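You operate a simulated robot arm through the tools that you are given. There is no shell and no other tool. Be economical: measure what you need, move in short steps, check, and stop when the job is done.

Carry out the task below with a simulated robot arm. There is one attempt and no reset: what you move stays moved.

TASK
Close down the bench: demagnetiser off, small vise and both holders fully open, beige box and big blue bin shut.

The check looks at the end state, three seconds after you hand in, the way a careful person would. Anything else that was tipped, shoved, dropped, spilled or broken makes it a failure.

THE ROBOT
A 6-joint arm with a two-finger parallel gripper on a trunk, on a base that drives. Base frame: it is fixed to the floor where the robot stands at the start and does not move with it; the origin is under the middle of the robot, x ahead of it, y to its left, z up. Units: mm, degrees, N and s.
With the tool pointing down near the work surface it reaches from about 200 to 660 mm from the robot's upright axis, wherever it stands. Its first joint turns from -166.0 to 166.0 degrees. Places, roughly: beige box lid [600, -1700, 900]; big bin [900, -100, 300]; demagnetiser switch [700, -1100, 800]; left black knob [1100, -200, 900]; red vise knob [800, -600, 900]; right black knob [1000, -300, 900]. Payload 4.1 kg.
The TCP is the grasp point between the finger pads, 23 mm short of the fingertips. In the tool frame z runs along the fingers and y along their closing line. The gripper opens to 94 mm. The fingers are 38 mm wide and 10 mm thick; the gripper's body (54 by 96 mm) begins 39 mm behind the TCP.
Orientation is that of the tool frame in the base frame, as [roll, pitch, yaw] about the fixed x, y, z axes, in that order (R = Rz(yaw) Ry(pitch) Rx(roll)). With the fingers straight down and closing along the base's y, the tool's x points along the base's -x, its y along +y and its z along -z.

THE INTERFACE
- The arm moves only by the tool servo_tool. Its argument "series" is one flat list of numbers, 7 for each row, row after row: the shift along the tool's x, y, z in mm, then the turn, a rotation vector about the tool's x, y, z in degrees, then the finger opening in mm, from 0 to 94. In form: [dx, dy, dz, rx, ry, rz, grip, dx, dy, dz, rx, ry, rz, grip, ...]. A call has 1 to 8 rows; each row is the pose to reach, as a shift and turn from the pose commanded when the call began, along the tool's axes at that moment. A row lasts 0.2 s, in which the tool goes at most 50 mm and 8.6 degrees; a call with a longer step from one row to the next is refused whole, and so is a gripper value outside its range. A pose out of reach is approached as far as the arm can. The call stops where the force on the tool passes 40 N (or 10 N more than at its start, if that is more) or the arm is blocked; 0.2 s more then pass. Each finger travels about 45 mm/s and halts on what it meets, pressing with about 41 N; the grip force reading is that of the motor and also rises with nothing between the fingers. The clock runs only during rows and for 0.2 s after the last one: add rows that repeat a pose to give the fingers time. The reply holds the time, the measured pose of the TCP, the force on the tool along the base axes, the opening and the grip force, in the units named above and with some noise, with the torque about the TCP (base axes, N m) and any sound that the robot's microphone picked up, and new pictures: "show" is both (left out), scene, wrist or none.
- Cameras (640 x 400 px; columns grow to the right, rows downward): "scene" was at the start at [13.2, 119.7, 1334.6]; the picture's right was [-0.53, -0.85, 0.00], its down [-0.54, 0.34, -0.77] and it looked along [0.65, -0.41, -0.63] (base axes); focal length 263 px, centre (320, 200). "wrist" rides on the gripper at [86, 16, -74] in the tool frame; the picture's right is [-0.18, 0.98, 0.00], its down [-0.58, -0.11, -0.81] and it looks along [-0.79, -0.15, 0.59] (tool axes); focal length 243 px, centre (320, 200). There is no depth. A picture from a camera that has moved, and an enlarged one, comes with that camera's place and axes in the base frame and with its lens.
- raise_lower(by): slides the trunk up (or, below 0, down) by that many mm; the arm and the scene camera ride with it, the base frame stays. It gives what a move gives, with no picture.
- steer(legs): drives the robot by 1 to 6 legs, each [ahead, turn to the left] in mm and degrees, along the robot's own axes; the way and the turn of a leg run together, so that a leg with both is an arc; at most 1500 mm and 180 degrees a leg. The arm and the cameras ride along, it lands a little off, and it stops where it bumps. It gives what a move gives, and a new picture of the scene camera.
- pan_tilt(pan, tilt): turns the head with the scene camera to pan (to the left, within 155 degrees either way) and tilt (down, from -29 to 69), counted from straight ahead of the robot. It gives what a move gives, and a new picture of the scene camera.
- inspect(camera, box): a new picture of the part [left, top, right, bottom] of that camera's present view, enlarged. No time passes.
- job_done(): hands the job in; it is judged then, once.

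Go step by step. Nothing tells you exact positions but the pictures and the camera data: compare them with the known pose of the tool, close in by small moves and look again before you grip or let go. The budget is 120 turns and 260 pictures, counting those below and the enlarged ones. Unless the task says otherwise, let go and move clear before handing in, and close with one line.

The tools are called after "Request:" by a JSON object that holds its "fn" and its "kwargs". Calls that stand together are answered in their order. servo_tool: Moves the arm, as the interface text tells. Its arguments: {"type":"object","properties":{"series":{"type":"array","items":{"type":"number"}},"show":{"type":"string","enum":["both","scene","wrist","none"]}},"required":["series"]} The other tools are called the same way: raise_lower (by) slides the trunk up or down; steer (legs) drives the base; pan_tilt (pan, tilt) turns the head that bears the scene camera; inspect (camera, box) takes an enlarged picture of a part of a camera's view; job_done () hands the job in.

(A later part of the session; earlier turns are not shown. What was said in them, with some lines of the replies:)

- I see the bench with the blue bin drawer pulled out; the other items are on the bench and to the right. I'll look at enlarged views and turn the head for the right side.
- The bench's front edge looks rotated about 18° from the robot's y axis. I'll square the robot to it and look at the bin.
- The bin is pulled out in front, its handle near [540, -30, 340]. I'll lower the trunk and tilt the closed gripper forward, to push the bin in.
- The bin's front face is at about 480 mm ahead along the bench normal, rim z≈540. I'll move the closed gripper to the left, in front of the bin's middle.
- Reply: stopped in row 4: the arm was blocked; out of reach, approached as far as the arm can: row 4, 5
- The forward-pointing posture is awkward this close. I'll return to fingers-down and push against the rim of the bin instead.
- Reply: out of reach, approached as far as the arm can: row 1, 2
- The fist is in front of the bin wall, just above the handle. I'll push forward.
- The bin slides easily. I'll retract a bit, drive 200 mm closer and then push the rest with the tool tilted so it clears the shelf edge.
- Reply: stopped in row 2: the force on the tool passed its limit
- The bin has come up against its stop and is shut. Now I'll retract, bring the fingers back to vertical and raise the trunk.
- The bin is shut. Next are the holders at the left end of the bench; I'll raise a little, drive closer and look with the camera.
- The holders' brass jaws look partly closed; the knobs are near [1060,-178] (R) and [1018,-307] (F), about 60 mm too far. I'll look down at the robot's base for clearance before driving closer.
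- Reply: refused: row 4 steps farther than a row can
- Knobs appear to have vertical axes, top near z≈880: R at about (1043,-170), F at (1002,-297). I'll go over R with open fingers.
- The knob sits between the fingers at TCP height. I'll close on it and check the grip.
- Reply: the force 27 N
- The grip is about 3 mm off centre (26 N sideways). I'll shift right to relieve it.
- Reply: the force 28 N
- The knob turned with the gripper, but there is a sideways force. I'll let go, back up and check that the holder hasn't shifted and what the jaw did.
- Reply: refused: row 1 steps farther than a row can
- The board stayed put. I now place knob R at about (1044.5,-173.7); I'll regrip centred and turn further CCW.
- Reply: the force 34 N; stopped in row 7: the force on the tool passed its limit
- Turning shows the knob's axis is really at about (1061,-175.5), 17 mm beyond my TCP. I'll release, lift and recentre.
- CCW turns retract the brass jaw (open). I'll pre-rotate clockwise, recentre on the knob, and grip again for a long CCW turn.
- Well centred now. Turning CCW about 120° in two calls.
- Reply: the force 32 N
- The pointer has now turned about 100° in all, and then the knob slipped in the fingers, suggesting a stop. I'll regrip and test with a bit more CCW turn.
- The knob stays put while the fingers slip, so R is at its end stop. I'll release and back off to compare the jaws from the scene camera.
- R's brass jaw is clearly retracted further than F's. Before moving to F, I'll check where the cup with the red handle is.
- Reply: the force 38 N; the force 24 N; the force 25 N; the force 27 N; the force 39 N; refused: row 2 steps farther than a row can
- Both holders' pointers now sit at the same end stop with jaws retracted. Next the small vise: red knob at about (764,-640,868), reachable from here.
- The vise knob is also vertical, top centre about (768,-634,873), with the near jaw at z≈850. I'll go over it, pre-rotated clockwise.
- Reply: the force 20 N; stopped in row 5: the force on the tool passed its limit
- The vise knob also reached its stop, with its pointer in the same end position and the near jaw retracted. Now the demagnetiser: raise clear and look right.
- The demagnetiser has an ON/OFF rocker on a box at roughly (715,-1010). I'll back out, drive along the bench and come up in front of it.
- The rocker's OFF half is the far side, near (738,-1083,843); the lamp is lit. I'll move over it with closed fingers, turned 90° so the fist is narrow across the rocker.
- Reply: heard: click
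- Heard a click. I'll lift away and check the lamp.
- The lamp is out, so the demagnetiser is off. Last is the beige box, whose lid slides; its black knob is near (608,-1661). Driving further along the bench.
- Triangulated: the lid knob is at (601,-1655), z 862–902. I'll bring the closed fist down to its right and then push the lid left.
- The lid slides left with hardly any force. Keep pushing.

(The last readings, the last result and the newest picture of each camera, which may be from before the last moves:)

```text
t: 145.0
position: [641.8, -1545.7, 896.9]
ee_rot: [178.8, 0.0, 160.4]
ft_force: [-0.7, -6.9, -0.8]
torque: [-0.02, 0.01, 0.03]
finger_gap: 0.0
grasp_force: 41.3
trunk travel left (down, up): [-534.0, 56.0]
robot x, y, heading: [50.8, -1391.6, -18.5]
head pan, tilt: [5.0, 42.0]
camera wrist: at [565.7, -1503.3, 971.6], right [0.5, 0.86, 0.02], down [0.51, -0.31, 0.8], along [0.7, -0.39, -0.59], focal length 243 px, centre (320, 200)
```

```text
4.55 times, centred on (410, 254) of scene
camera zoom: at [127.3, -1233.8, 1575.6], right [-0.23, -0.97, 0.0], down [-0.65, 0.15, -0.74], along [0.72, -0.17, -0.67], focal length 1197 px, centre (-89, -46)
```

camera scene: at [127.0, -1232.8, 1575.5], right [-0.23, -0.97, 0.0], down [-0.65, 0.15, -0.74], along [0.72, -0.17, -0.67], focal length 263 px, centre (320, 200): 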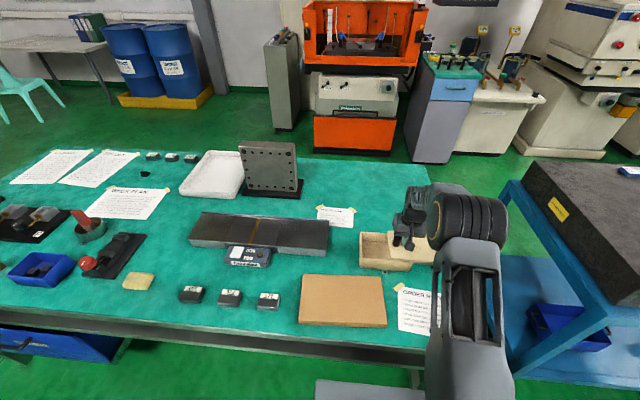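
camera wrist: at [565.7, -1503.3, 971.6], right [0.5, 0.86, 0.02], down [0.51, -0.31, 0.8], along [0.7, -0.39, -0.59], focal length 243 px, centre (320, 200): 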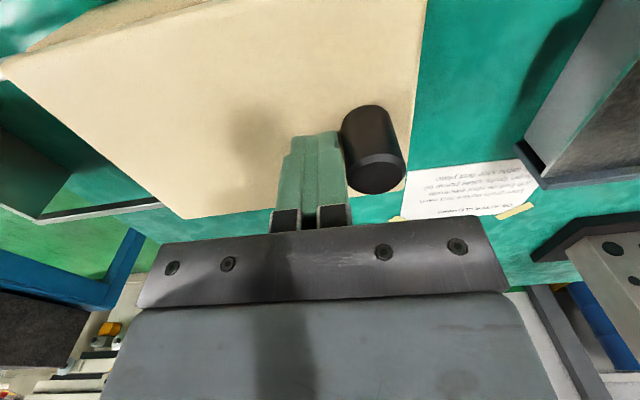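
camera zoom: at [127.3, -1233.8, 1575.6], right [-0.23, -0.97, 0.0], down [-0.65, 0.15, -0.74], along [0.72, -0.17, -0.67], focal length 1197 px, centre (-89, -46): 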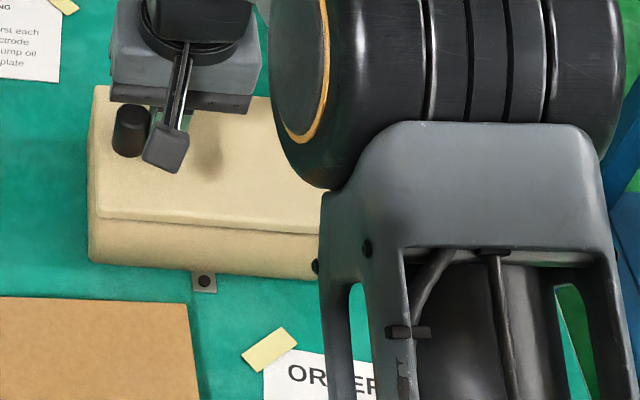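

Request:
{"fn": "servo_tool", "kwargs": {"series": [0, 3, 0, 0, 0, 0, 0, 0, 5, 0, 0, 0, 0, 0], "show": "none"}}

Request:
{"fn": "servo_tool", "kwargs": {"series": [0, -30, 0, 0, 0, 0, 0, 0, -40, -40, 0, 0, 0, 0, 0, -40, -85, 0, 0, 0, 0, 0, -40, -130, 0, 0, 0, 0, 45, -45, -140, 0, 0, 0, 0, 90, -50, -140, 0, 0, 0, 0, 135, -60, -140, 0, 0, 0, 0], "show": "both"}}

```text
t: 145.6
position: [640.9, -1545.6, 897.1]
ee_rot: [178.9, 0.0, 160.5]
ft_force: [-9.6, -34.2, -1.9]
torque: [-0.07, 0.03, 0.22]
finger_gap: 0.1
grasp_force: 40.8
trunk travel left (down, up): [-534.0, 56.0]
robot x, y, heading: [53.4, -1389.8, -18.1]
head pan, tilt: [5.0, 42.0]
```

```text
t: 147.2
position: [492.9, -1556.4, 1035.7]
ee_rot: [178.9, 0.1, 160.6]
ft_force: [0.4, 0.2, 0.3]
torque: [0.0, 0.0, 0.03]
finger_gap: 0.0
grasp_force: 41.4
trunk travel left (down, up): [-534.0, 56.0]
robot x, y, heading: [46.6, -1392.7, -18.3]
head pan, tilt: [5.0, 42.0]
camera scene: at [126.6, -1232.9, 1575.5], right [-0.23, -0.97, 0.0], down [-0.65, 0.15, -0.74], along [0.72, -0.17, -0.67], focal length 263 px, centre (320, 200)
camera wrist: at [417.7, -1513.1, 1110.7], right [0.5, 0.87, 0.02], down [0.51, -0.31, 0.81], along [0.7, -0.39, -0.59], focal length 243 px, centre (320, 200)
```

scene: 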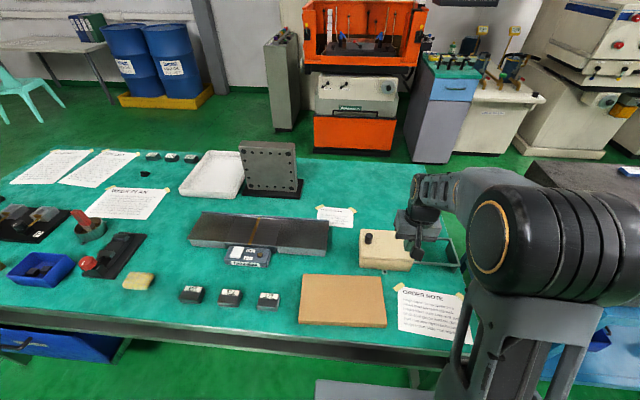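
wrist: 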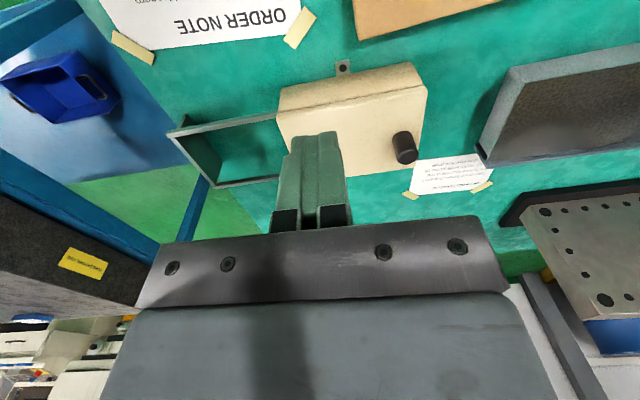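

The lid is against its stop and shut. A last look at the bin and the left end before handing in.

Request:
{"fn": "pan_tilt", "kwargs": {"pan": 50, "tilt": 40}}

Request:
{"fn": "inspect", "kwargs": {"camera": "scene", "box": [200, 130, 520, 330]}}

```text
t: 148.4
position: [495.4, -1557.2, 1035.1]
ee_rot: [178.9, 0.1, 160.5]
ft_force: [0.2, 0.9, 0.4]
torque: [0.0, -0.04, -0.01]
finger_gap: 0.0
grasp_force: 40.9
trunk travel left (down, up): [-534.0, 56.0]
robot x, y, heading: [56.0, -1390.2, -17.9]
head pan, tilt: [50.0, 40.0]
camera scene: at [117.8, -1169.2, 1578.4], right [0.53, -0.85, 0.0], down [-0.55, -0.34, -0.77], along [0.65, 0.4, -0.64], focal length 263 px, centre (320, 200)
```

scene: 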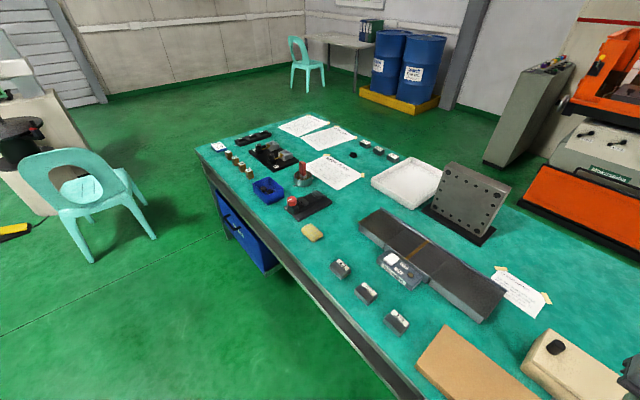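

```text
2.00 times, centred on (360, 230) of scene
camera zoom: at [117.8, -1169.2, 1578.4], right [0.53, -0.85, 0.0], down [-0.55, -0.34, -0.77], along [0.65, 0.4, -0.64], focal length 527 px, centre (240, 140)
```

zoom: 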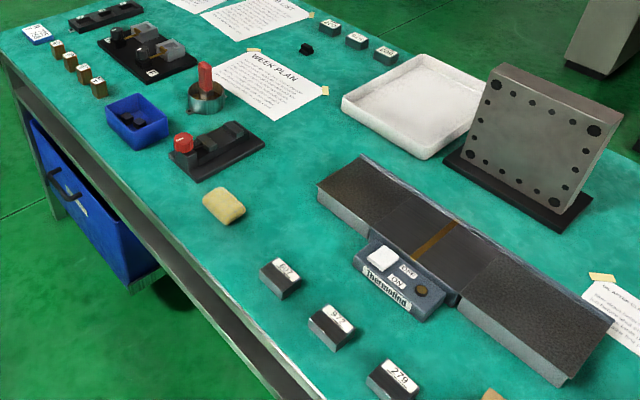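

Request:
{"fn": "inspect", "kwargs": {"camera": "scene", "box": [195, 170, 305, 285]}}

Request:
{"fn": "inspect", "kwargs": {"camera": "scene", "box": [240, 125, 350, 220]}}

```text
3.48 times, centred on (250, 228) of scene
camera zoom: at [117.8, -1169.2, 1578.4], right [0.53, -0.85, 0.0], down [-0.55, -0.34, -0.77], along [0.65, 0.4, -0.64], focal length 916 px, centre (564, 104)
```

zoom: 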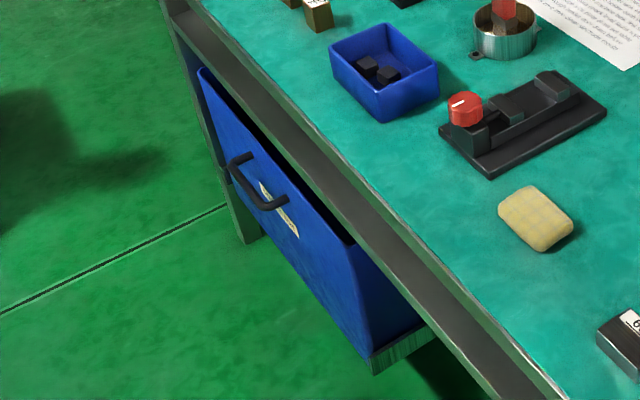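

```text
4.21 times, centred on (295, 172) of scene
camera zoom: at [117.8, -1169.2, 1578.4], right [0.53, -0.85, 0.0], down [-0.55, -0.34, -0.77], along [0.65, 0.4, -0.64], focal length 1109 px, centre (425, 316)
```

zoom: 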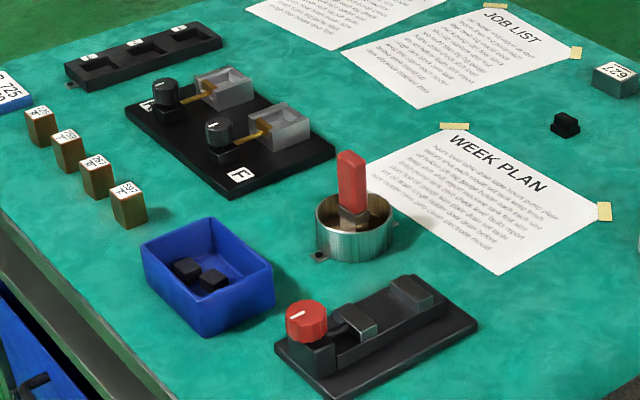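

The bin front is flush with the bench's lower rail, both holders and the vise are at their open stops, the lamp is out and the box lid is closed, with nothing else disturbed. The arm is clear, so I'm handing in.

Request:
{"fn": "job_done", "kwargs": {}}

```text
The job is handed in.
```

The bench is closed down and handed in. The demagnetiser is off, with its lamp out. The small vise and both holders are turned to their open stops, and the beige box and big blue bin are shut against theirs.
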